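You operate a simulated robot arm through the tools that you are given. There is no shell and no other tool.

Carry out the task below with a simulated two-armed robot. There is one attempt and no reset: what you move stays moved.

## Task
Measure stack N30 in the slide gauge on the steel bench and put it in the tray for its width.
Fine: close the sliding jaw on it, press the gauge button once, draw the jaw back; leave the other two stacks.

The check looks at the end state, three seconds after you hand in, the way a careful person would. Anything else that was tipped, shoved, dropped, spilled or broken makes it a failure.

## Robot
Two 7-joint arms with fingered hands on one trunk that stands fixed in place. Base frame: the origin is at the foot of the trunk, x ahead of it, y to its left, z up. Units: m, degrees, N and s.
The left shoulder is at [0.06, 0.166, 0.976], the right one opposite. With the tool pointing down near the work surface each hand reaches from about 0.36 to 0.86 m from the base axis, measured 20 degrees to its own side. Payload 5 kg a hand.
Tool frame (each hand has its own): the origin (TCP) lies between the finger pads and is the grasp point; the fingertips stand 0.032 m ahead of it; z points along the fingers, y is the line along which they close. The gripper opens to 0.16 m. The gripper's body begins 0.089 m behind the TCP. The gripper is a hand of 3 fingers: y runs from the thumb to the fingers, the wrist lies at [0, 0, -0.267] in the tool frame.
Orientation is told as [roll, pitch, yaw] about the base's x, y, z axes, in that order, counted from this pose: with the fingers straight down and closing along the base's y, the tool's x points along the base's -x, its y along +y and its z along -z.

## Interface
- The arms move only by the tool drive_tool. It takes "left_motion", "right_motion" or both (then of equal length, played together; a hand with none holds still); each is a list that holds one entry, the list of rows, each a list of 6 numbers: the shift along the base's x, y, z in units of 30 mm (1.0 is 30 mm), then the turn, a rotation vector about the base's x, y, z in units of 5 degrees (1.0 is 5 degrees). In form: [[[tx, ty, tz, ax, ay, az], ...]]. A call has 1 to 20 rows; each row shifts and turns the commanded pose from where the row before left it. A call with a number of a shift or a turn outside -1 to 1 is refused whole. Rows are played at 5 a second. More than 0.05 m and 8.6 degrees between two rows, and nothing of the call is played. Where a pose cannot be reached the arm comes as near as it can. A force on the tool above 40 N (or 10 N above the force at the start of the call, whichever is more), or a blocked arm, ends the call early, and 0.2 s more pass. In this call time passes only in rows, and 0.2 s behind the last. The reply holds the time, the measured pose of the TCP, the force on the tool along the base axes, the opening and the grip force, in the units named above and with some noise, with the torque about the TCP (base axes, N m) and any sound that the robot's microphone picked up, and new pictures: "pictures" is both (left out), scene, wrist or none (wrist: the cameras of the hands that moved).
- Cameras (640 x 400 px; columns grow to the right, rows downward): "scene" is now at [0.0489, 0.032, 1.6238]; the picture's right is [0.38, -0.92, 0.00], its down [-0.66, -0.27, -0.70] and it looks along [0.65, 0.27, -0.71] (base axes); focal length 350 px, centre (320, 200). "left" rides on the left gripper at [-0.065, -0.004, -0.116] in its tool frame; the picture's right is [0.06, -1.00, 0.00], its down [0.87, 0.05, -0.49] and it looks along [0.49, 0.03, 0.87] (tool axes); focal length 261 px, centre (320, 200). "right" rides on the right gripper at [0.065, -0.004, -0.116] in its tool frame; the picture's right is [0.06, 1.00, 0.00], its down [-0.87, 0.05, -0.49] and it looks along [-0.49, 0.03, 0.87] (tool axes); focal length 261 px, centre (320, 200). There is no depth. A picture from a camera that has moved, and an enlarged one, comes with that camera's place and axes in the base frame and with its lens. The place of the scene camera against the robot may be out by one fixed shift of up to 0.012 m in any direction.
- lift_body(by): slides the trunk up (or, below 0, down) by that many m; the arms and the scene camera ride with it, the base frame stays. It gives what a move gives, with no picture.
- finger_targets(finger1, finger2, thumb_bend, hand): sets how far each is bent, from 0 (flat) to 1 (curled in); at 0.3 the hand is open as for a grip, at 0.7 the pads meet at the TCP. One left out holds its place. A second passes; each finger stops where it meets its share of the squeeze, and holds until it gets a number again. It is the only way to open and close the hand. It gives what a move gives, with no picture; readings hold the bend of each and the force on the fingers (four entries, about 0 where the hand has none), thumb and palm.
- pan_tilt(pan, tilt): turns the head with the scene camera to pan (to the left, within 86 degrees either way) and tilt (down, from -29 to 69), counted from straight ahead of the robot. It gives what a move gives, and a new picture of the scene camera.
- enlarge(camera, box): a new picture of the part [left, top, right, bottom] of that camera's present view, enlarged. It takes no simulated time.
- hand_in(): hands the job in; it is judged then, once.

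Nothing tells you positions but the pictures and the camera data. Unless the task says otherwise, let go and move clear before handing in.

The tools are called by a JSON object that holds its "api" and its "payload". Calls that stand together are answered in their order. drive_tool: Moves the arms, as the interface text tells. Its arguments: {"type":"object","properties":{"left_motion":{"type":"array","items":{"type":"array","items":{"type":"array","items":{"type":"number"}}}},"right_motion":{"type":"array","items":{"type":"array","items":{"type":"array","items":{"type":"number"}}}},"pictures":{"type":"string","enum":["both","scene","wrist","none"]}},"required":[]} The other tools are called the same way: lift_body (by) slides the trunk up or down; finger_targets (finger1, finger2, thumb_bend, hand) moves the fingers one by one; pan_tilt (pan, tilt) turns the head that bears the scene camera; enlarge (camera, box) takes an enlarged picture of a part of a camera's view; hand_in () hands the job in.

At the start:

```text
clock: 0.0
left_tool_pos: [0.383, 0.5144, 1.1224]
left_ee_rot: [0.0, 0.0, 0.0]
left_contact_force: [-0.4, -0.5, 0.6]
left_moment: [-0.02, -0.01, 0.01]
left_width: 0.16
left_grasp_force: 0.0
left_shape: jaw
left_bend: [0.3, 0.3, 0.3]
left_finger forces: [0.1, 0.1, 0.0, 0.0, 0.0, 0.0]
right_tool_pos: [0.5234, 0.097, 1.1788]
right_ee_rot: [0.1, 0.1, -0.1]
right_contact_force: [0.2, -0.2, -1.1]
right_moment: [0.0, 0.02, 0.0]
right_width: 0.1596
right_grasp_force: 0.0
right_shape: jaw
right_bend: [0.3, 0.3, 0.3]
right_finger forces: [0.0, 0.0, 0.0, 0.0, 0.1, 0.0]
trunk travel left (down, up): [-0.525, 0.065]
head pan, tilt: [22.5, 45.3]
```

scene: 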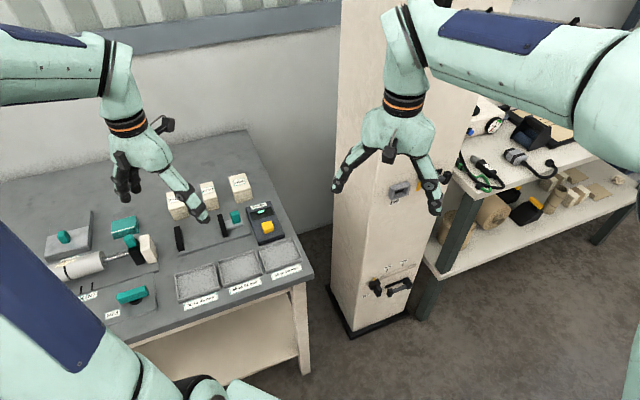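
right: 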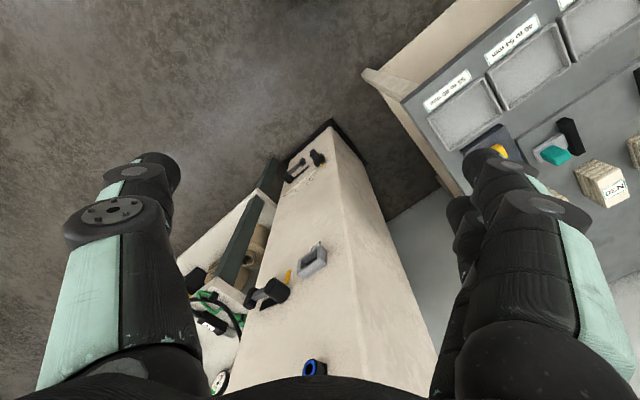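
left: 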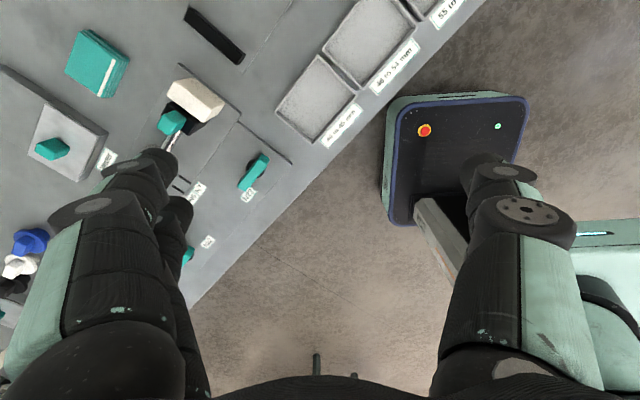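

I see a steel bench on the left with three stacks, a slide gauge, three trays and other devices. I'll look closer before moving anything.

{"api": "enlarge", "payload": {"camera": "scene", "box": [140, 160, 320, 310]}}

{"api": "enlarge", "payload": {"camera": "scene", "box": [20, 190, 200, 330]}}

{"api": "enlarge", "payload": {"camera": "right", "box": [400, 0, 640, 220]}}

{"api": "enlarge", "payload": {"camera": "left", "box": [0, 0, 480, 300]}}

```text
2.67 times, centred on (230, 235) of scene
camera zoom: at [0.0489, 0.032, 1.6238], right [0.38, -0.92, 0.0], down [-0.66, -0.27, -0.7], along [0.65, 0.27, -0.71], focal length 934 px, centre (560, 107)
```

zoom: 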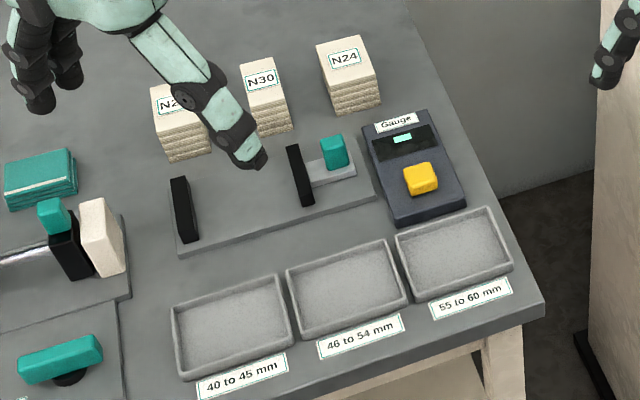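

```text
2.86 times, centred on (110, 260) of scene
camera zoom: at [0.0489, 0.032, 1.6238], right [0.38, -0.92, 0.0], down [-0.66, -0.27, -0.7], along [0.65, 0.27, -0.71], focal length 1001 px, centre (920, 29)
```

zoom: 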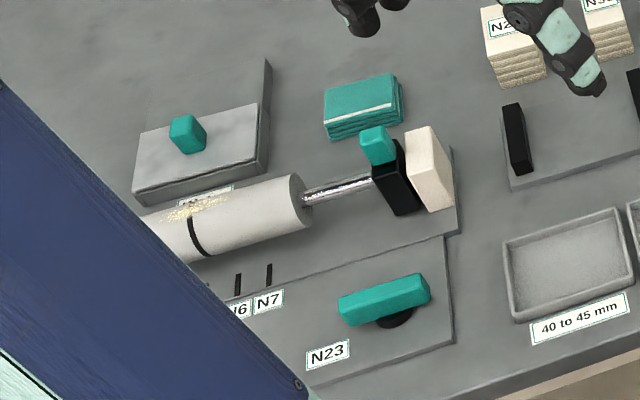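

```text
1.82 times, centred on (520, 110) of right
camera zoom: at [0.4578, 0.0925, 1.2957], right [-0.06, 1.0, 0.0], down [0.87, 0.05, 0.49], along [0.49, 0.03, -0.87], focal length 474 px, centre (-44, 364)
```

zoom: 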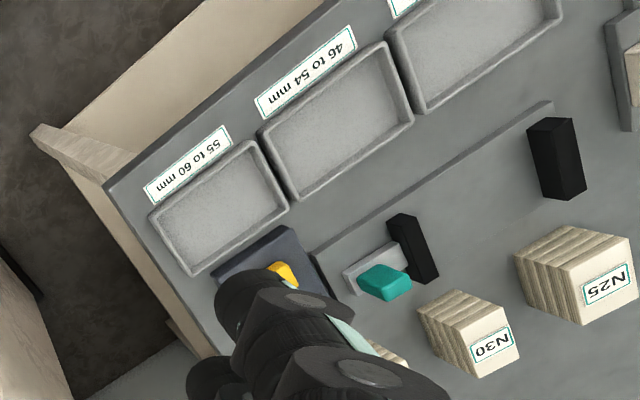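

```text
1.33 times, centred on (240, 150) of left
camera zoom: at [0.4473, 0.5111, 1.2371], right [-0.06, -1.0, 0.0], down [-0.87, 0.05, 0.49], along [-0.49, 0.03, -0.87], focal length 348 px, centre (427, 267)
```

zoom: 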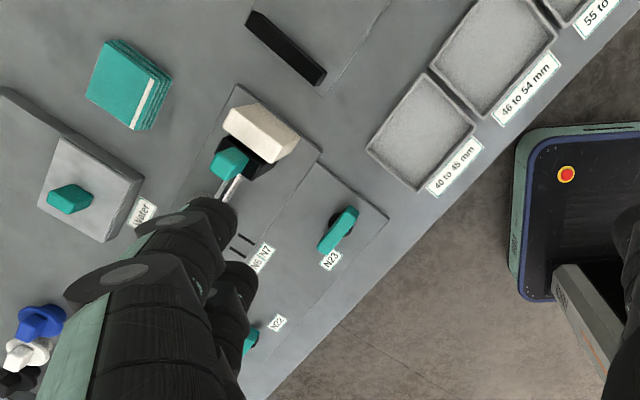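

The bench top is at about z = 0.81 and is turned roughly 45° to the base. N30, the middle stack, is at about (0.64, 0.65), and the gauge lies in front of it with the trays nearest the robot. I'll raise the trunk for reach and then swing the left hand over the gauge for a closer look.

{"api": "lift_body", "payload": {"by": 0.06}}

{"api": "drive_tool", "payload": {"left_motion": [[[0.2, 0, -0.5, 0, 0, -1], [0.2, 0, -0.5, 0, 0, -1], [0.2, 0, -0.5, 0, 0, -1], [0.2, 0, -0.5, 0, 0, -1], [0.2, 0, -0.5, 0, 0, -1], [0.2, 0, 0, 0, 0, -1], [0.2, 0, 0, 0, 0, -1], [0.2, 0, 0, 0, 0, -1], [0.2, 0, 0, 0, 0, -1]]], "pictures": "both"}}

```text
clock: 1.0
left_tool_pos: [0.3839, 0.5135, 1.181]
left_ee_rot: [0.0, 0.0, 0.0]
left_contact_force: [-0.5, -0.3, 1.1]
left_moment: [-0.01, -0.02, -0.02]
left_width: 0.1599
left_grasp_force: 0.2
left_shape: jaw
left_bend: [0.3, 0.3, 0.3]
left_finger forces: [0.0, 0.0, 0.1, 0.0, 0.0, 0.0]
right_tool_pos: [0.5235, 0.0969, 1.2391]
right_ee_rot: [0.0, 0.0, 0.0]
right_contact_force: [-0.3, 0.2, 0.3]
right_moment: [-0.01, -0.01, -0.01]
right_width: 0.16
right_grasp_force: 0.0
right_shape: jaw
right_bend: [0.3, 0.3, 0.3]
right_finger forces: [0.0, 0.0, 0.1, 0.0, 0.1, 0.0]
trunk travel left (down, up): [-0.585, 0.005]
head pan, tilt: [22.5, 45.3]
```

```text
clock: 3.0
left_tool_pos: [0.4375, 0.513, 1.107]
left_ee_rot: [0.0, 0.0, -45.1]
left_contact_force: [-0.7, 0.0, 0.6]
left_moment: [0.0, 0.01, 0.0]
left_width: 0.1598
left_grasp_force: 0.0
left_shape: jaw
left_bend: [0.3, 0.3, 0.3]
left_finger forces: [0.0, 0.0, 0.0, 0.1, 0.0, 0.0]
right_tool_pos: [0.5221, 0.0968, 1.2392]
right_ee_rot: [0.0, 0.0, 0.1]
right_contact_force: [0.3, 0.5, 0.2]
right_moment: [0.04, 0.05, 0.03]
right_width: 0.1601
right_grasp_force: 0.0
right_shape: jaw
right_bend: [0.3, 0.3, 0.3]
right_finger forces: [0.0, 0.0, 0.0, 0.0, 0.0, 0.1]
trunk travel left (down, up): [-0.585, 0.005]
head pan, tilt: [22.5, 45.3]
camera scene: at [0.0492, 0.0321, 1.6838], right [0.38, -0.92, 0.0], down [-0.66, -0.27, -0.7], along [0.65, 0.27, -0.71], focal length 350 px, centre (320, 200)
camera left: at [0.4798, 0.4659, 1.2221], right [-0.75, -0.66, 0.0], down [-0.57, 0.65, 0.49], along [-0.33, 0.37, -0.87], focal length 261 px, centre (320, 200)
```

scene: 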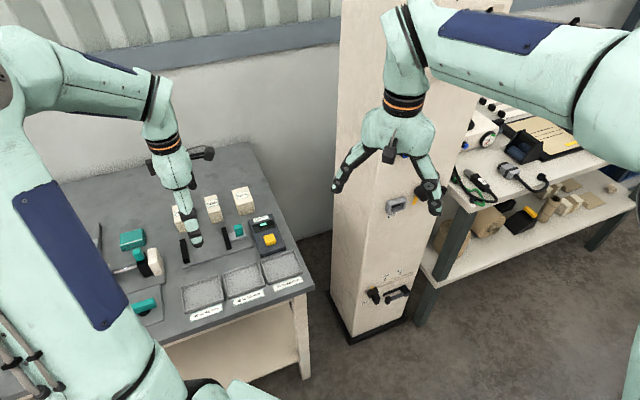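
left: 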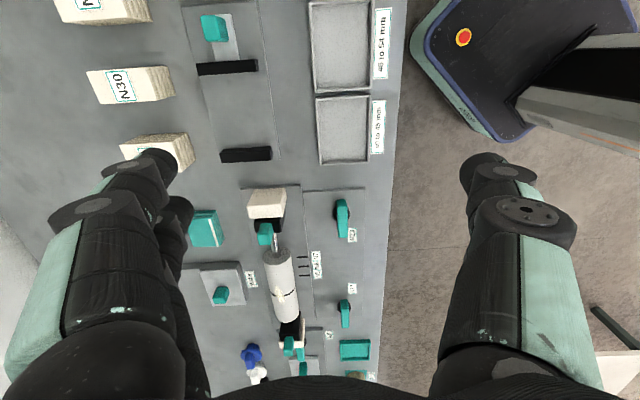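

The left wrist view now shows the gauge, the stacks and the trays nearly square. I'll shift the left hand to the bench's right end so its camera covers the gauge, the button and N30.

{"api": "drive_tool", "payload": {"left_motion": [[[0.9, -0.35, 0, 0, 0, 0], [0.9, -0.35, 0, 0, 0, 0], [0.9, -0.35, 0, 0, 0, 0], [0.9, -0.35, 0, 0, 0, 0], [0.9, -0.35, 0, 0, 0, 0], [0.9, -0.35, 0, 0, 0, 0]]], "pictures": "both"}}

{"api": "enlarge", "payload": {"camera": "left", "box": [60, 0, 480, 260]}}

{"api": "enlarge", "payload": {"camera": "scene", "box": [150, 170, 320, 310]}}

```text
clock: 4.4
left_tool_pos: [0.6006, 0.4518, 1.1065]
left_ee_rot: [0.0, 0.1, -44.9]
left_contact_force: [0.5, 0.3, -0.2]
left_moment: [0.0, 0.02, 0.03]
left_width: 0.1595
left_grasp_force: 0.1
left_shape: jaw
left_bend: [0.3, 0.3, 0.3]
left_finger forces: [0.1, 0.0, 0.0, 0.0, 0.1, 0.1]
right_tool_pos: [0.5234, 0.0959, 1.2395]
right_ee_rot: [0.0, 0.0, 0.1]
right_contact_force: [-0.4, 0.3, 0.4]
right_moment: [0.0, -0.02, -0.05]
right_width: 0.1599
right_grasp_force: 0.0
right_shape: jaw
right_bend: [0.3, 0.3, 0.3]
right_finger forces: [0.0, 0.1, 0.1, 0.0, 0.0, 0.1]
trunk travel left (down, up): [-0.585, 0.005]
head pan, tilt: [22.5, 45.3]
camera scene: at [0.0499, 0.0316, 1.6838], right [0.38, -0.92, 0.0], down [-0.66, -0.27, -0.7], along [0.65, 0.27, -0.71], focal length 350 px, centre (320, 200)
camera left: at [0.6426, 0.4028, 1.2217], right [-0.75, -0.66, 0.0], down [-0.58, 0.65, 0.49], along [-0.33, 0.37, -0.87], focal length 261 px, centre (320, 200)
```

scene: 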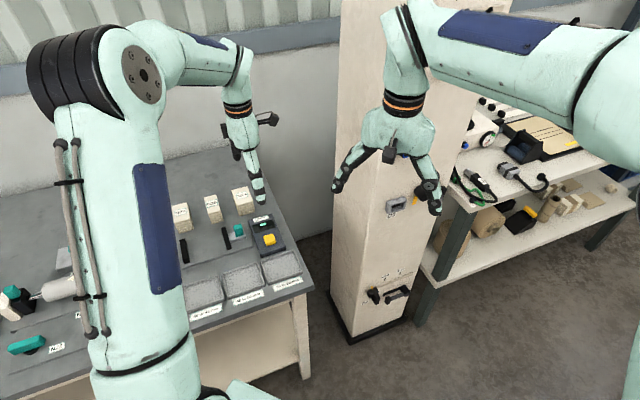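
left: 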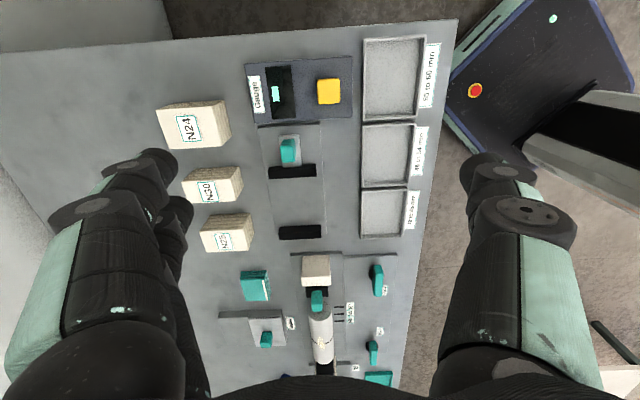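

```text
1.52 times, centred on (270, 130) of left
camera zoom: at [0.6426, 0.4028, 1.2217], right [-0.75, -0.66, 0.0], down [-0.58, 0.65, 0.49], along [-0.33, 0.37, -0.87], focal length 397 px, centre (396, 307)
```

zoom: 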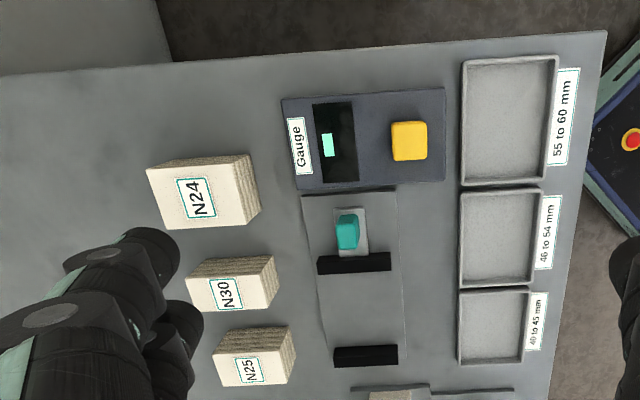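

```text
2.86 times, centred on (235, 240) of scene
camera zoom: at [0.0499, 0.0316, 1.6838], right [0.38, -0.92, 0.0], down [-0.66, -0.27, -0.7], along [0.65, 0.27, -0.71], focal length 1001 px, centre (563, 86)
```

zoom: 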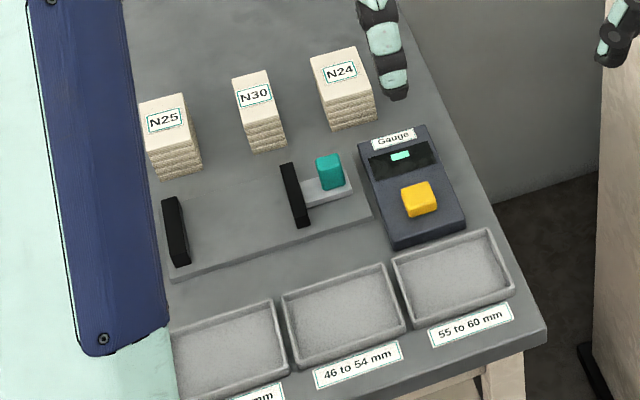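

N30 stands between N25 and N24, and the sliding jaw with its teal knob is on the right side of the gauge plate. I'll take tighter pictures to measure the corners.

{"api": "enlarge", "payload": {"camera": "left", "box": [150, 80, 270, 260]}}

{"api": "enlarge", "payload": {"camera": "left", "box": [230, 40, 370, 250]}}

{"api": "enlarge", "payload": {"camera": "left", "box": [340, 20, 460, 250]}}

{"api": "enlarge", "payload": {"camera": "scene", "box": [180, 180, 290, 260]}}

```text
2.22 times, centred on (210, 170) of left
camera zoom: at [0.6426, 0.4028, 1.2217], right [-0.75, -0.66, 0.0], down [-0.58, 0.65, 0.49], along [-0.33, 0.37, -0.87], focal length 579 px, centre (564, 267)
```

zoom: 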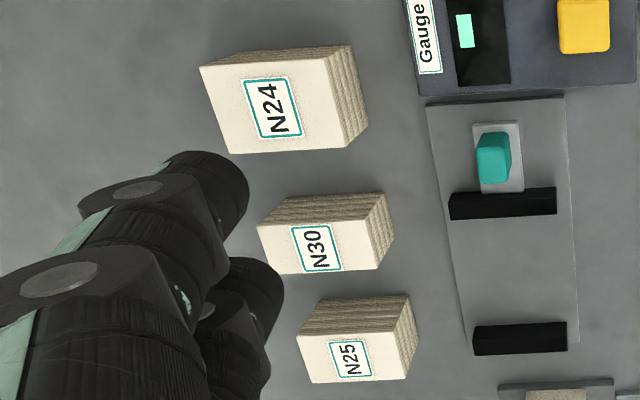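

```text
1.90 times, centred on (300, 145) of left
camera zoom: at [0.6426, 0.4028, 1.2217], right [-0.75, -0.66, 0.0], down [-0.58, 0.65, 0.49], along [-0.33, 0.37, -0.87], focal length 496 px, centre (358, 305)
```

zoom: 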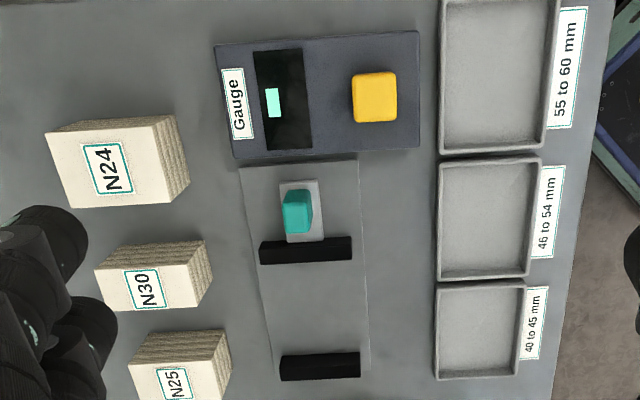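

```text
1.74 times, centred on (400, 135) of left
camera zoom: at [0.6426, 0.4028, 1.2217], right [-0.75, -0.66, 0.0], down [-0.58, 0.65, 0.49], along [-0.33, 0.37, -0.87], focal length 453 px, centre (181, 313)
```

zoom: 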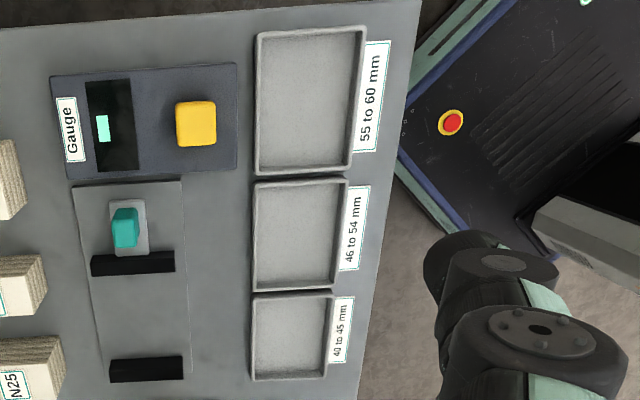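

```text
5.00 times, centred on (235, 220) of scene
camera zoom: at [0.0499, 0.0316, 1.6838], right [0.38, -0.92, 0.0], down [-0.66, -0.27, -0.7], along [0.65, 0.27, -0.71], focal length 1751 px, centre (745, 100)
```

zoom: 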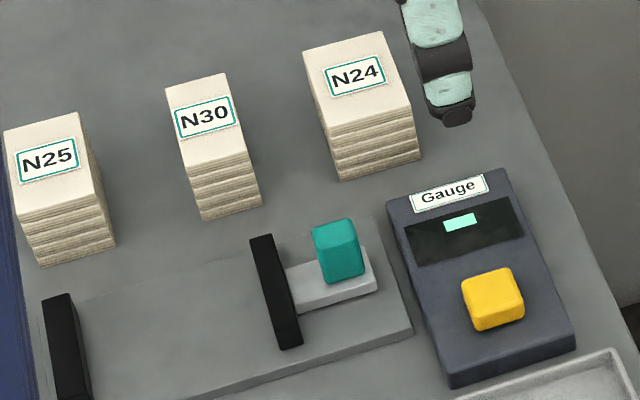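

N30 is about 40 mm wide across the gauge direction, 80 mm deep and 50 mm tall, centred near (0.646, 0.660). I plan to grip it across its width with the hand tilted outward for reach, so I'll pre-shape the fingers and turn the hand to yaw +45°.

{"api": "drive_tool", "payload": {"left_motion": [[[-0.1, 0.2, 0, 0, 0, 1], [-0.1, 0.2, 0, 0, 0, 1], [-0.1, 0.2, 0, 0, 0, 1], [-0.1, 0.2, 0, 0, 0, 1], [-0.1, 0.2, 0, 0, 0, 1], [-0.1, 0.2, 0, 0, 0, 1], [-0.1, 0.2, 0, 0, 0, 1], [-0.1, 0.2, 0, 0, 0, 1], [-0.1, 0.2, 0, 0, 0, 1], [-0.1, 0.2, 0, 0, 0, 1], [0, 0.2, 0, 0, 0, 1], [0, 0.2, 0, 0, 0, 1], [0, 0.2, 0, 0, 0, 1], [0, 0.2, 0, 0, 0, 1], [0, 0.2, 0, 0, 0, 1], [0, 0.2, 0, 0, 0, 1], [0, 0.2, 0, 0, 0, 1], [0, 0.2, 0, 0, 0, 1]]], "pictures": "none"}}

{"api": "finger_targets", "payload": {"hand": "left", "finger1": 0.46, "finger2": 0.46, "thumb_bend": 0.46}}

{"api": "drive_tool", "payload": {"left_motion": [[[0, 0, -0.5, 0.707, -0.707, 0], [0, 0, -0.5, 0.707, -0.707, 0], [0, 0, -0.5, 0.707, -0.707, 0], [0, 0, -0.5, 0.707, -0.707, 0]]], "pictures": "both"}}

```text
clock: 8.2
left_tool_pos: [0.5701, 0.5594, 1.1075]
left_ee_rot: [0.0, -0.1, 45.1]
left_contact_force: [-0.3, -0.8, 0.6]
left_moment: [0.0, -0.02, -0.02]
left_width: 0.16
left_grasp_force: 0.0
left_shape: jaw
left_bend: [0.3, 0.3, 0.3]
left_finger forces: [0.1, 0.0, 0.0, 0.0, 0.0, 0.0]
right_tool_pos: [0.5241, 0.0972, 1.239]
right_ee_rot: [0.0, 0.0, 0.0]
right_contact_force: [0.0, -0.6, 0.0]
right_moment: [0.0, -0.01, 0.0]
right_width: 0.16
right_grasp_force: 0.0
right_shape: jaw
right_bend: [0.3, 0.3, 0.3]
right_finger forces: [0.1, 0.0, 0.0, 0.0, 0.0, 0.0]
trunk travel left (down, up): [-0.585, 0.005]
head pan, tilt: [22.5, 45.3]
```

```text
clock: 9.2
left_tool_pos: [0.5683, 0.5591, 1.1074]
left_ee_rot: [0.0, 0.0, 45.0]
left_contact_force: [0.5, 0.3, 0.5]
left_moment: [-0.02, -0.02, -0.01]
left_width: 0.1046
left_grasp_force: 0.2
left_shape: fingers
left_bend: [0.46, 0.46, 0.46]
left_finger forces: [0.0, 0.1, 0.1, 0.0, 0.0, 0.0]
right_tool_pos: [0.5237, 0.0964, 1.2388]
right_ee_rot: [0.1, 0.0, 0.0]
right_contact_force: [0.2, 0.6, -0.5]
right_moment: [0.02, -0.01, 0.0]
right_width: 0.1597
right_grasp_force: 0.1
right_shape: jaw
right_bend: [0.3, 0.3, 0.3]
right_finger forces: [0.0, 0.0, 0.0, 0.0, 0.0, 0.0]
trunk travel left (down, up): [-0.585, 0.005]
head pan, tilt: [22.5, 45.3]
```

```text
clock: 10.2
left_tool_pos: [0.5691, 0.5591, 1.045]
left_ee_rot: [0.1, -20.0, 45.0]
left_contact_force: [-1.0, 0.2, -0.6]
left_moment: [0.0, 0.01, 0.03]
left_width: 0.1045
left_grasp_force: 0.0
left_shape: fingers
left_bend: [0.46, 0.46, 0.46]
left_finger forces: [0.0, 0.1, 0.0, 0.0, 0.0, 0.0]
right_tool_pos: [0.5238, 0.0967, 1.2384]
right_ee_rot: [0.0, 0.0, 0.1]
right_contact_force: [-0.3, 0.5, -0.6]
right_moment: [-0.02, 0.03, -0.01]
right_width: 0.16
right_grasp_force: 0.0
right_shape: jaw
right_bend: [0.3, 0.3, 0.3]
right_finger forces: [0.0, 0.1, 0.0, 0.0, 0.0, 0.1]
trunk travel left (down, up): [-0.585, 0.005]
head pan, tilt: [22.5, 45.3]
camera scene: at [0.0492, 0.0317, 1.6839], right [0.38, -0.92, 0.0], down [-0.66, -0.27, -0.7], along [0.65, 0.27, -0.71], focal length 350 px, centre (320, 200)
camera left: at [0.5864, 0.5723, 1.1768], right [0.66, -0.75, -0.02], down [-0.73, -0.66, 0.16], along [-0.14, -0.09, -0.99], focal length 261 px, centre (320, 200)
```

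scene: 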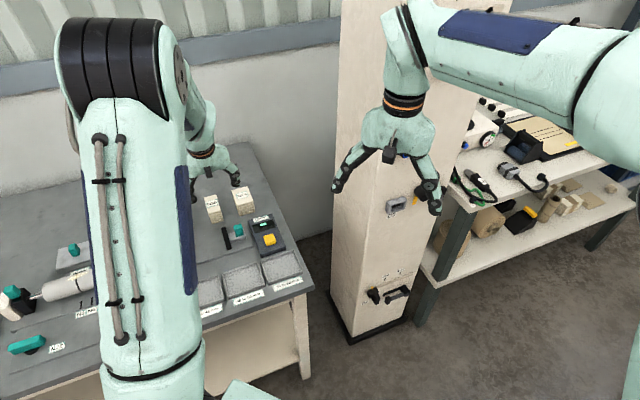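
left: 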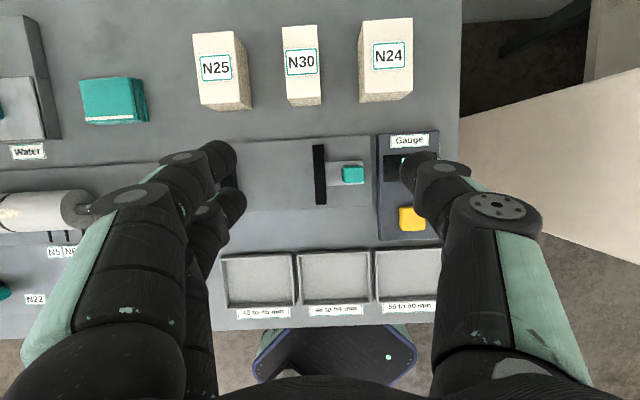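

The tilted wrist view is now nearly straight down, and all three labels are readable. I'll zoom in for precise measurements.

{"api": "enlarge", "payload": {"camera": "left", "box": [240, 0, 400, 120]}}

{"api": "enlarge", "payload": {"camera": "left", "box": [240, 120, 400, 220]}}

{"api": "enlarge", "payload": {"camera": "left", "box": [200, 220, 460, 340]}}

```text
3.33 times, centred on (320, 60) of left
camera zoom: at [0.5864, 0.5723, 1.1768], right [0.66, -0.75, -0.02], down [-0.73, -0.66, 0.16], along [-0.14, -0.09, -0.99], focal length 869 px, centre (320, 667)
```

zoom: 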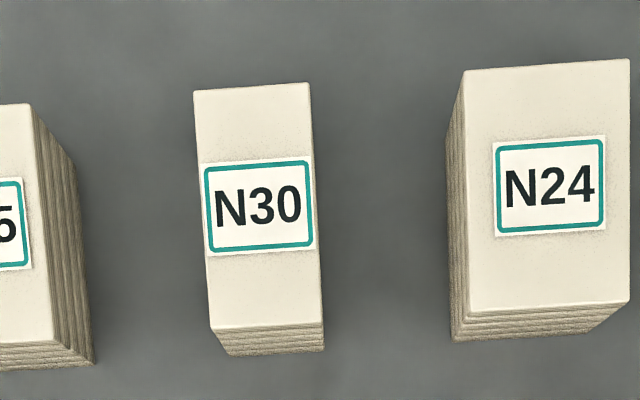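

```text
4.00 times, centred on (320, 170) of left
camera zoom: at [0.5864, 0.5723, 1.1768], right [0.66, -0.75, -0.02], down [-0.73, -0.66, 0.16], along [-0.14, -0.09, -0.99], focal length 1043 px, centre (320, 320)
```

zoom: 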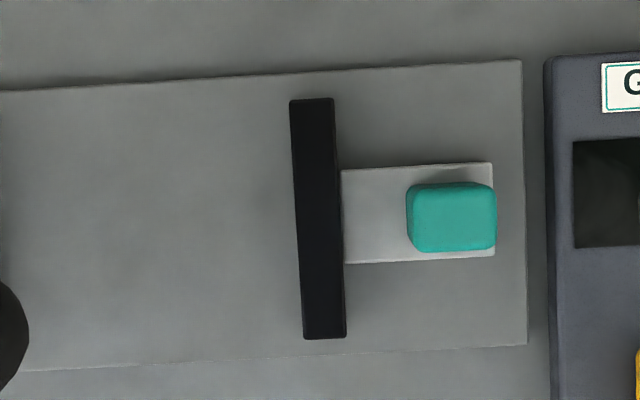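

```text
2.46 times, centred on (330, 280) of left
camera zoom: at [0.5864, 0.5723, 1.1768], right [0.66, -0.75, -0.02], down [-0.73, -0.66, 0.16], along [-0.14, -0.09, -0.99], focal length 642 px, centre (295, 3)
```

zoom: 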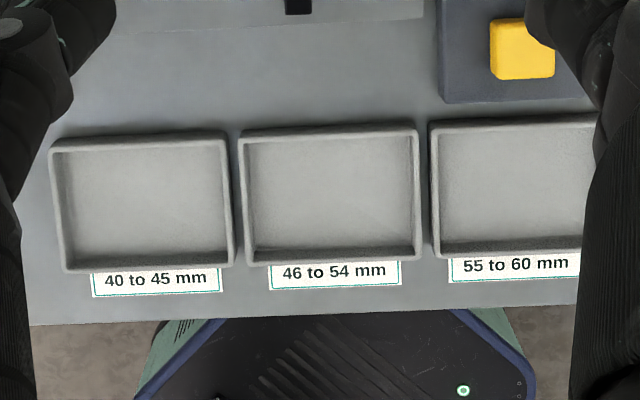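

Measurements: bench top about 0.80, stack tops about 0.85, N30 centre about (0.647, 0.666), and a jaw gap of about 110 mm. I'll narrow the fingers and move to hover above N30, cutting the tilt to 10°.

{"api": "finger_targets", "payload": {"hand": "left", "finger1": 0.5, "finger2": 0.5, "thumb_bend": 0.5}}

{"api": "drive_tool", "payload": {"left_motion": [[[0.429, 0.587, -0.5, -0.707, 0.707, 0], [0.429, 0.587, -0.5, -0.707, 0.707, 0], [0.429, 0.587, -0.5, 0, 0, 0], [0.429, 0.587, -0.5, 0, 0, 0], [0.429, 0.587, -0.5, 0, 0, 0], [0.429, 0.587, -0.5, 0, 0, 0]]], "pictures": "both"}}

```text
clock: 11.2
left_tool_pos: [0.5693, 0.5587, 1.048]
left_ee_rot: [0.0, -20.0, 45.0]
left_contact_force: [0.2, 0.1, -1.0]
left_moment: [-0.01, -0.01, -0.02]
left_width: 0.0881
left_grasp_force: 0.0
left_shape: fingers
left_bend: [0.5, 0.5, 0.5]
left_finger forces: [0.0, 0.0, 0.0, 0.0, 0.0, 0.0]
right_tool_pos: [0.5228, 0.0963, 1.2383]
right_ee_rot: [0.0, 0.0, 0.0]
right_contact_force: [-1.3, -0.4, 0.1]
right_moment: [0.01, -0.03, -0.01]
right_width: 0.16
right_grasp_force: 0.1
right_shape: jaw
right_bend: [0.3, 0.3, 0.3]
right_finger forces: [0.0, 0.0, 0.1, 0.0, 0.0, 0.0]
trunk travel left (down, up): [-0.585, 0.005]
head pan, tilt: [22.5, 45.3]
```

```text
clock: 12.6
left_tool_pos: [0.6464, 0.6648, 0.9563]
left_ee_rot: [0.0, -9.9, 45.0]
left_contact_force: [0.6, 0.3, -0.4]
left_moment: [0.01, 0.03, -0.04]
left_width: 0.0879
left_grasp_force: 0.2
left_shape: fingers
left_bend: [0.5, 0.5, 0.5]
left_finger forces: [0.0, 0.0, 0.1, 0.0, 0.1, 0.1]
right_tool_pos: [0.5238, 0.0973, 1.238]
right_ee_rot: [0.0, 0.0, -0.1]
right_contact_force: [-0.3, 0.4, 0.3]
right_moment: [-0.01, 0.02, 0.01]
right_width: 0.1599
right_grasp_force: 0.1
right_shape: jaw
right_bend: [0.3, 0.3, 0.3]
right_finger forces: [0.0, 0.0, 0.1, 0.0, 0.0, 0.0]
trunk travel left (down, up): [-0.585, 0.005]
head pan, tilt: [22.5, 45.3]
camera scene: at [0.0496, 0.0331, 1.6838], right [0.38, -0.92, 0.0], down [-0.66, -0.27, -0.7], along [0.65, 0.27, -0.71], focal length 350 px, centre (320, 200)
camera left: at [0.6803, 0.6951, 1.08], right [0.66, -0.75, -0.01], down [-0.7, -0.63, 0.33], along [-0.26, -0.21, -0.94], focal length 261 px, centre (320, 200)
```

scene: 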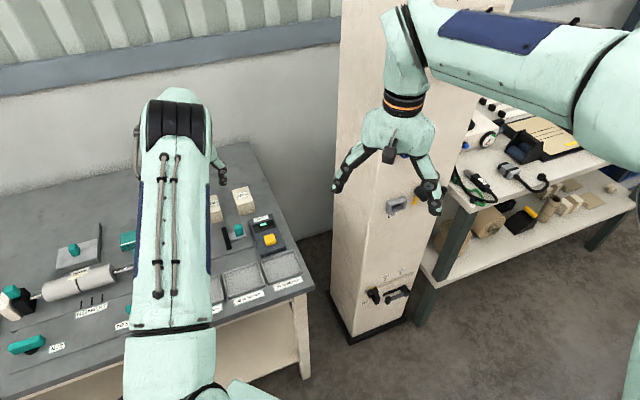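
left: 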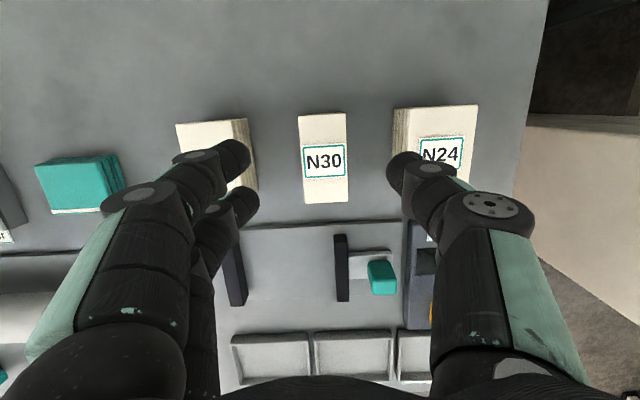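

The hand hovers centred over N30, within about 2 mm. I'll descend part way and check clearance to N25 and N24.

{"api": "drive_tool", "payload": {"left_motion": [[[0.03, -0.03, -0.7, 0, 0, 0], [0.02, -0.02, -0.7, 0, 0, 0], [0, 0, -0.7, 0, 0, 0]]], "pictures": "both"}}

{"api": "enlarge", "payload": {"camera": "left", "box": [160, 60, 500, 270]}}

```text
clock: 13.4
left_tool_pos: [0.6481, 0.6632, 0.8933]
left_ee_rot: [0.1, -9.8, 45.1]
left_contact_force: [0.6, 0.2, -0.2]
left_moment: [-0.03, 0.03, 0.0]
left_width: 0.0883
left_grasp_force: 0.0
left_shape: fingers
left_bend: [0.5, 0.5, 0.5]
left_finger forces: [0.0, 0.0, 0.0, 0.0, 0.1, 0.0]
right_tool_pos: [0.5241, 0.0967, 1.2396]
right_ee_rot: [0.0, 0.1, 0.1]
right_contact_force: [0.4, 0.3, -0.1]
right_moment: [-0.03, -0.04, 0.0]
right_width: 0.1596
right_grasp_force: 0.1
right_shape: jaw
right_bend: [0.3, 0.3, 0.3]
right_finger forces: [0.0, 0.0, 0.1, 0.1, 0.0, 0.0]
trunk travel left (down, up): [-0.585, 0.005]
head pan, tilt: [22.5, 45.3]
camera scene: at [0.0496, 0.0328, 1.6838], right [0.38, -0.92, 0.0], down [-0.66, -0.27, -0.7], along [0.65, 0.27, -0.71], focal length 350 px, centre (320, 200)
camera left: at [0.6814, 0.6933, 1.0171], right [0.66, -0.75, -0.01], down [-0.7, -0.63, 0.33], along [-0.26, -0.21, -0.94], focal length 261 px, centre (320, 200)
```

scene: 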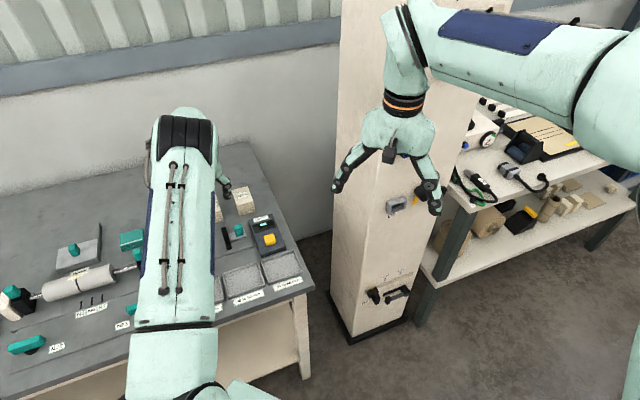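
left: 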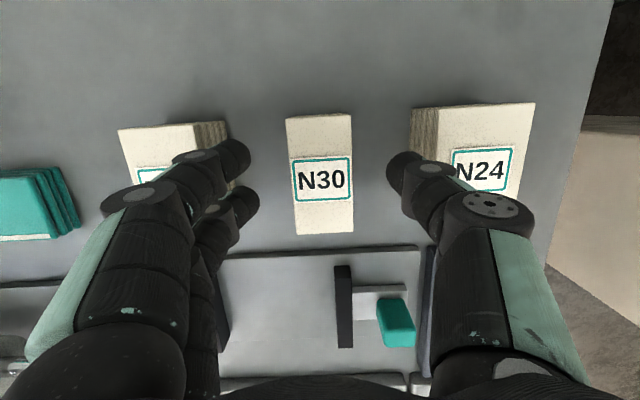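

```text
1.88 times, centred on (330, 165) of left
camera zoom: at [0.6814, 0.6933, 1.0171], right [0.66, -0.75, -0.01], down [-0.7, -0.63, 0.33], along [-0.26, -0.21, -0.94], focal length 491 px, centre (301, 266)
```

zoom: 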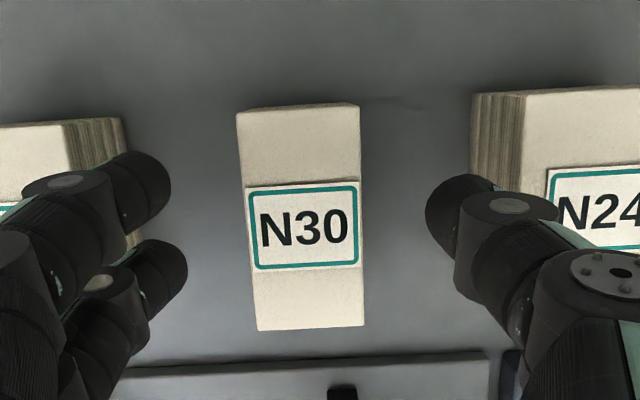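

The hand is centred, but the knuckles pass fairly near N25. I'll narrow the opening a little more before going down.

{"api": "finger_targets", "payload": {"hand": "left", "finger1": 0.55, "finger2": 0.55, "thumb_bend": 0.55}}

{"api": "enlarge", "payload": {"camera": "left", "box": [120, 60, 520, 310]}}

{"api": "enlarge", "payload": {"camera": "scene", "box": [180, 140, 300, 250]}}

```text
clock: 14.4
left_tool_pos: [0.6474, 0.6639, 0.8943]
left_ee_rot: [0.0, -10.0, 45.0]
left_contact_force: [0.2, -0.8, -0.9]
left_moment: [-0.05, 0.0, -0.02]
left_width: 0.0678
left_grasp_force: 0.2
left_shape: fingers
left_bend: [0.55, 0.55, 0.55]
left_finger forces: [0.0, 0.1, 0.0, 0.0, 0.0, 0.0]
right_tool_pos: [0.5227, 0.0968, 1.2396]
right_ee_rot: [0.0, 0.0, 0.0]
right_contact_force: [-0.3, -0.4, -0.4]
right_moment: [-0.03, -0.01, 0.01]
right_width: 0.1599
right_grasp_force: 0.0
right_shape: jaw
right_bend: [0.3, 0.3, 0.3]
right_finger forces: [0.0, 0.0, 0.0, 0.0, 0.1, 0.1]
trunk travel left (down, up): [-0.585, 0.005]
head pan, tilt: [22.5, 45.3]
```

```text
1.60 times, centred on (320, 185) of left
camera zoom: at [0.6808, 0.6929, 1.0182], right [0.66, -0.75, -0.01], down [-0.7, -0.63, 0.33], along [-0.26, -0.21, -0.94], focal length 417 px, centre (320, 224)
```

zoom: 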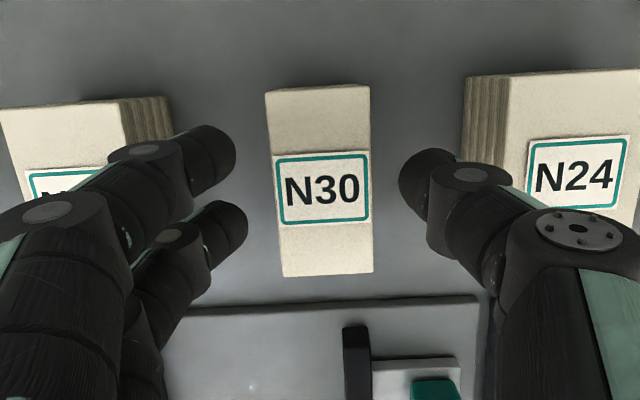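

```text
3.64 times, centred on (240, 195) of scene
camera zoom: at [0.0489, 0.032, 1.6838], right [0.38, -0.92, 0.0], down [-0.66, -0.27, -0.7], along [0.65, 0.27, -0.71], focal length 1274 px, centre (611, 218)
```

zoom: 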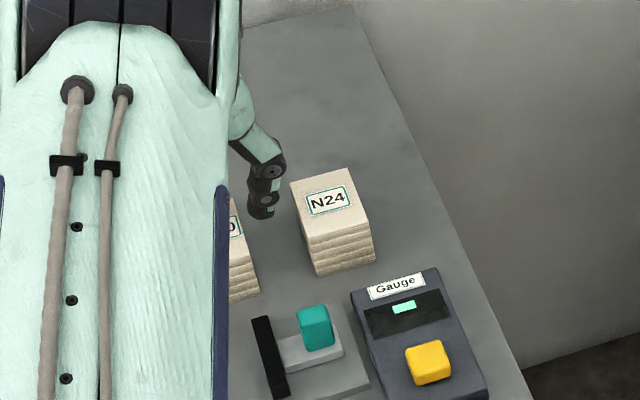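

N30 is centred between the fingers with clear gaps on both sides. I'll descend to grip height.

{"api": "drive_tool", "payload": {"left_motion": [[[0, 0, -0.4, 0, 0, 0], [0, 0, -0.4, 0, 0, 0], [0, 0, -0.4, 0, 0, 0], [0, 0, -0.3, 0, 0, 0]]], "pictures": "both"}}

{"api": "enlarge", "payload": {"camera": "left", "box": [120, 60, 520, 310]}}

{"api": "enlarge", "payload": {"camera": "scene", "box": [180, 140, 300, 250]}}

```text
clock: 15.4
left_tool_pos: [0.6487, 0.6629, 0.85]
left_ee_rot: [0.0, -10.0, 45.0]
left_contact_force: [-0.3, 0.0, -0.1]
left_moment: [0.01, -0.01, 0.01]
left_width: 0.0677
left_grasp_force: 0.1
left_shape: fingers
left_bend: [0.55, 0.55, 0.55]
left_finger forces: [0.0, 0.0, 0.0, 0.0, 0.0, 0.1]
right_tool_pos: [0.5225, 0.0963, 1.2393]
right_ee_rot: [0.0, 0.0, 0.1]
right_contact_force: [-0.6, -0.4, -0.1]
right_moment: [-0.01, 0.0, 0.01]
right_width: 0.1599
right_grasp_force: 0.1
right_shape: jaw
right_bend: [0.3, 0.3, 0.3]
right_finger forces: [0.0, 0.0, 0.1, 0.0, 0.0, 0.0]
trunk travel left (down, up): [-0.585, 0.005]
head pan, tilt: [22.5, 45.3]
camera scene: at [0.049, 0.0321, 1.6839], right [0.38, -0.92, 0.0], down [-0.66, -0.27, -0.7], along [0.65, 0.27, -0.71], focal length 350 px, centre (320, 200)
camera left: at [0.6814, 0.693, 0.9736], right [0.66, -0.75, -0.01], down [-0.7, -0.63, 0.33], along [-0.26, -0.21, -0.94], focal length 261 px, centre (320, 200)
```

scene: 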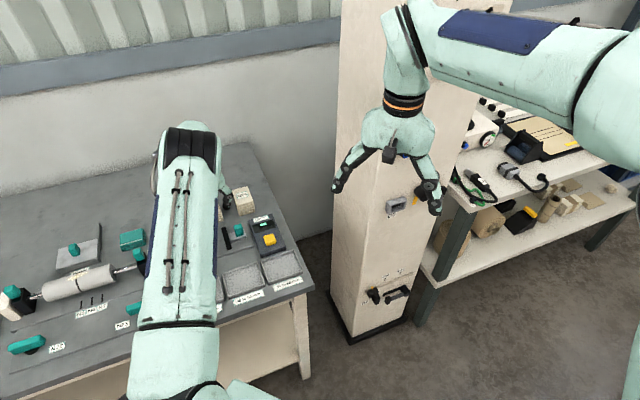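
left: 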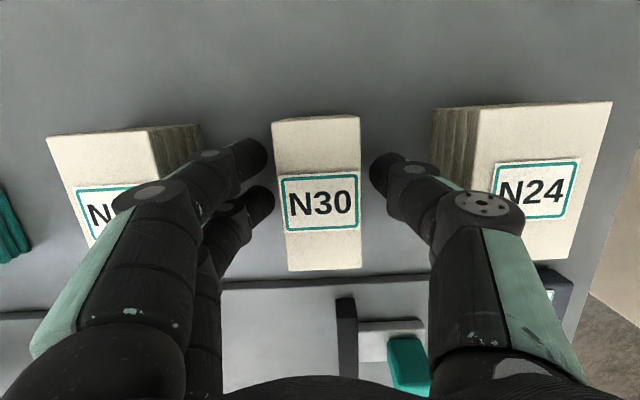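

```text
1.60 times, centred on (320, 185) of left
camera zoom: at [0.6814, 0.693, 0.9736], right [0.66, -0.75, -0.01], down [-0.7, -0.63, 0.33], along [-0.26, -0.21, -0.94], focal length 417 px, centre (320, 224)
```

zoom: 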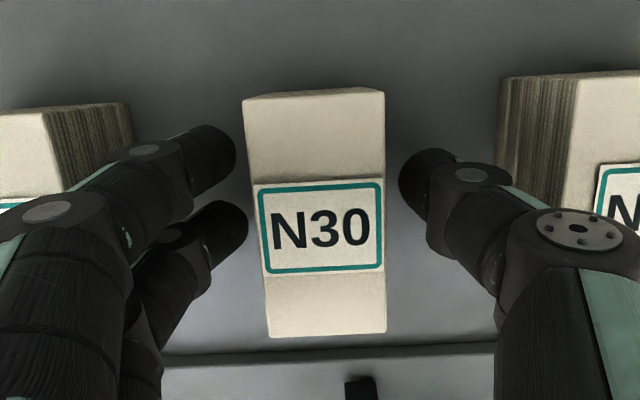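

```text
3.64 times, centred on (240, 195) of scene
camera zoom: at [0.049, 0.0321, 1.6839], right [0.38, -0.92, 0.0], down [-0.66, -0.27, -0.7], along [0.65, 0.27, -0.71], focal length 1274 px, centre (611, 218)
```

zoom: 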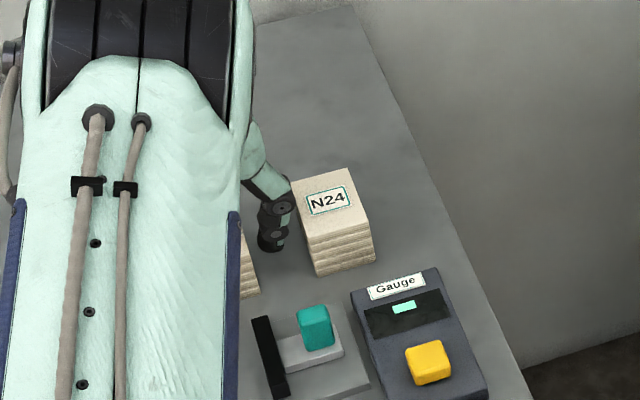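

The fingers straddle N30 with TCP at its centre, and the neighbours are clear. I'll close gently in steps.

{"api": "finger_targets", "payload": {"hand": "left", "finger1": 0.62, "finger2": 0.62, "thumb_bend": 0.62}}

```text
clock: 16.4
left_tool_pos: [0.6488, 0.6633, 0.8486]
left_ee_rot: [0.1, -9.9, 45.0]
left_contact_force: [0.0, 0.2, -0.3]
left_moment: [0.03, -0.01, 0.01]
left_width: 0.048
left_grasp_force: 4.2
left_shape: fingers
left_bend: [0.6, 0.6, 0.61]
left_finger forces: [1.9, 1.9, 0.0, 0.0, 3.7, 0.0]
right_tool_pos: [0.5236, 0.0967, 1.2394]
right_ee_rot: [0.1, 0.0, -0.1]
right_contact_force: [0.4, 0.9, -0.5]
right_moment: [0.01, 0.0, 0.04]
right_width: 0.1596
right_grasp_force: 0.2
right_shape: jaw
right_bend: [0.3, 0.3, 0.3]
right_finger forces: [0.0, 0.1, 0.0, 0.1, 0.1, 0.1]
trunk travel left (down, up): [-0.585, 0.005]
head pan, tilt: [22.5, 45.3]
```

Contact has started at about 4 N. I'll squeeze a bit more for a secure hold.

{"api": "finger_targets", "payload": {"hand": "left", "finger1": 0.65, "finger2": 0.65, "thumb_bend": 0.65}}

{"api": "enlarge", "payload": {"camera": "left", "box": [120, 60, 520, 310]}}

```text
clock: 17.4
left_tool_pos: [0.6495, 0.6619, 0.8494]
left_ee_rot: [-0.1, -10.1, 45.0]
left_contact_force: [0.4, -0.2, 1.0]
left_moment: [0.01, -0.01, -0.03]
left_width: 0.0466
left_grasp_force: 9.3
left_shape: fingers
left_bend: [0.61, 0.61, 0.62]
left_finger forces: [4.4, 4.3, 0.0, 0.0, 8.7, 0.1]
right_tool_pos: [0.5233, 0.0963, 1.2391]
right_ee_rot: [0.0, 0.0, -0.1]
right_contact_force: [0.4, -0.4, -0.5]
right_moment: [0.0, -0.01, 0.02]
right_width: 0.1603
right_grasp_force: 0.0
right_shape: jaw
right_bend: [0.3, 0.3, 0.3]
right_finger forces: [0.0, 0.0, 0.1, 0.1, 0.0, 0.0]
trunk travel left (down, up): [-0.585, 0.005]
head pan, tilt: [22.5, 45.3]
```

```text
1.60 times, centred on (320, 185) of left
camera zoom: at [0.6814, 0.6928, 0.9735], right [0.66, -0.75, -0.01], down [-0.7, -0.63, 0.33], along [-0.26, -0.21, -0.94], focal length 417 px, centre (320, 224)
```

zoom: 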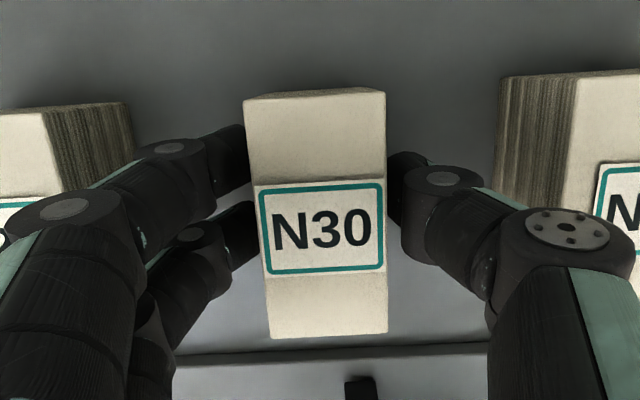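

The grip is about 9 N. I'll lift it a little and check that it holds.

{"api": "drive_tool", "payload": {"left_motion": [[[0, 0, 0.3, 0, 0, 0], [0, 0, 0.5, 0, 0, 0], [0, 0, 0.7, 0, 0, 0], [0, 0, 0.7, 0, 0, 0]]], "pictures": "both"}}

{"api": "enlarge", "payload": {"camera": "left", "box": [120, 60, 520, 310]}}

{"api": "enlarge", "payload": {"camera": "scene", "box": [180, 140, 300, 250]}}

```text
clock: 18.4
left_tool_pos: [0.6479, 0.6626, 0.9158]
left_ee_rot: [0.0, -9.8, 45.0]
left_contact_force: [0.0, -0.5, -0.2]
left_moment: [0.0, -0.01, 0.01]
left_width: 0.0468
left_grasp_force: 8.4
left_shape: fingers
left_bend: [0.61, 0.61, 0.62]
left_finger forces: [4.3, 4.3, 0.0, 0.1, 8.7, 0.0]
right_tool_pos: [0.5225, 0.0972, 1.2384]
right_ee_rot: [0.0, 0.1, 0.0]
right_contact_force: [0.0, -0.2, 0.1]
right_moment: [0.0, 0.0, 0.0]
right_width: 0.1599
right_grasp_force: 0.1
right_shape: jaw
right_bend: [0.3, 0.3, 0.3]
right_finger forces: [0.0, 0.0, 0.0, 0.0, 0.0, 0.1]
trunk travel left (down, up): [-0.585, 0.005]
head pan, tilt: [22.5, 45.3]
camera scene: at [0.0486, 0.0319, 1.6838], right [0.38, -0.92, 0.0], down [-0.66, -0.27, -0.7], along [0.65, 0.27, -0.71], focal length 350 px, centre (320, 200)
camera left: at [0.6807, 0.692, 1.0396], right [0.66, -0.75, -0.01], down [-0.7, -0.63, 0.33], along [-0.26, -0.21, -0.94], focal length 261 px, centre (320, 200)
```

scene: 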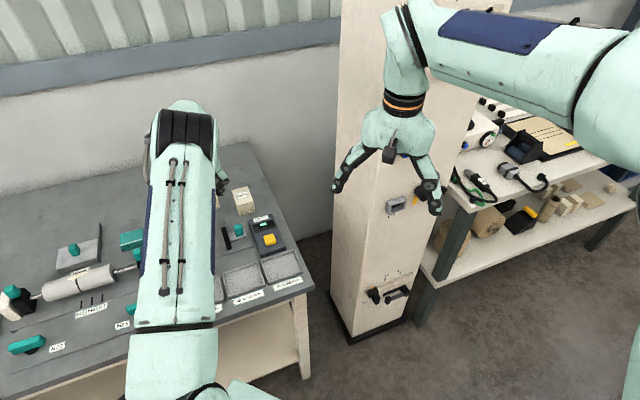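
left: 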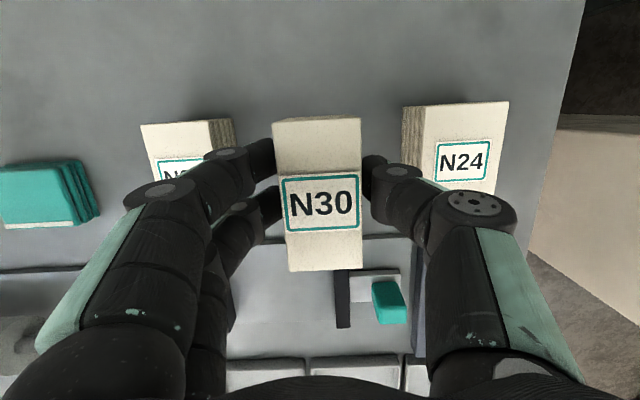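

```text
1.60 times, centred on (320, 185) of left
camera zoom: at [0.6807, 0.692, 1.0396], right [0.66, -0.75, -0.01], down [-0.7, -0.63, 0.33], along [-0.26, -0.21, -0.94], focal length 417 px, centre (320, 224)
```

zoom: 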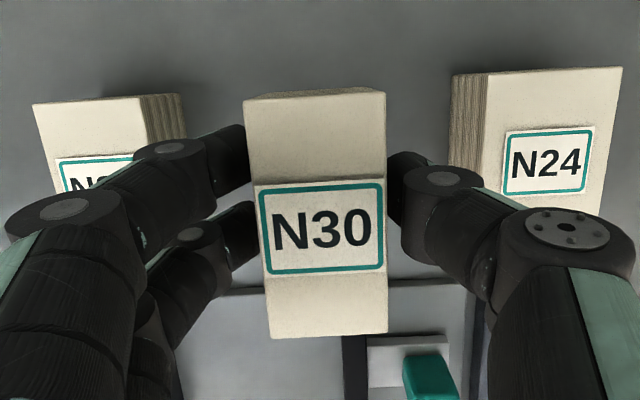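

```text
3.64 times, centred on (240, 195) of scene
camera zoom: at [0.0486, 0.0319, 1.6838], right [0.38, -0.92, 0.0], down [-0.66, -0.27, -0.7], along [0.65, 0.27, -0.71], focal length 1274 px, centre (611, 218)
```

zoom: 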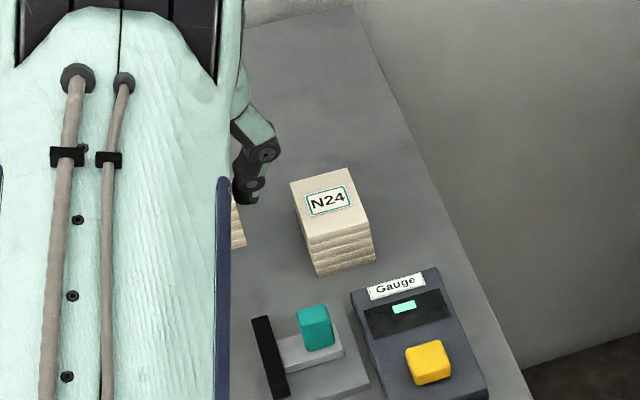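

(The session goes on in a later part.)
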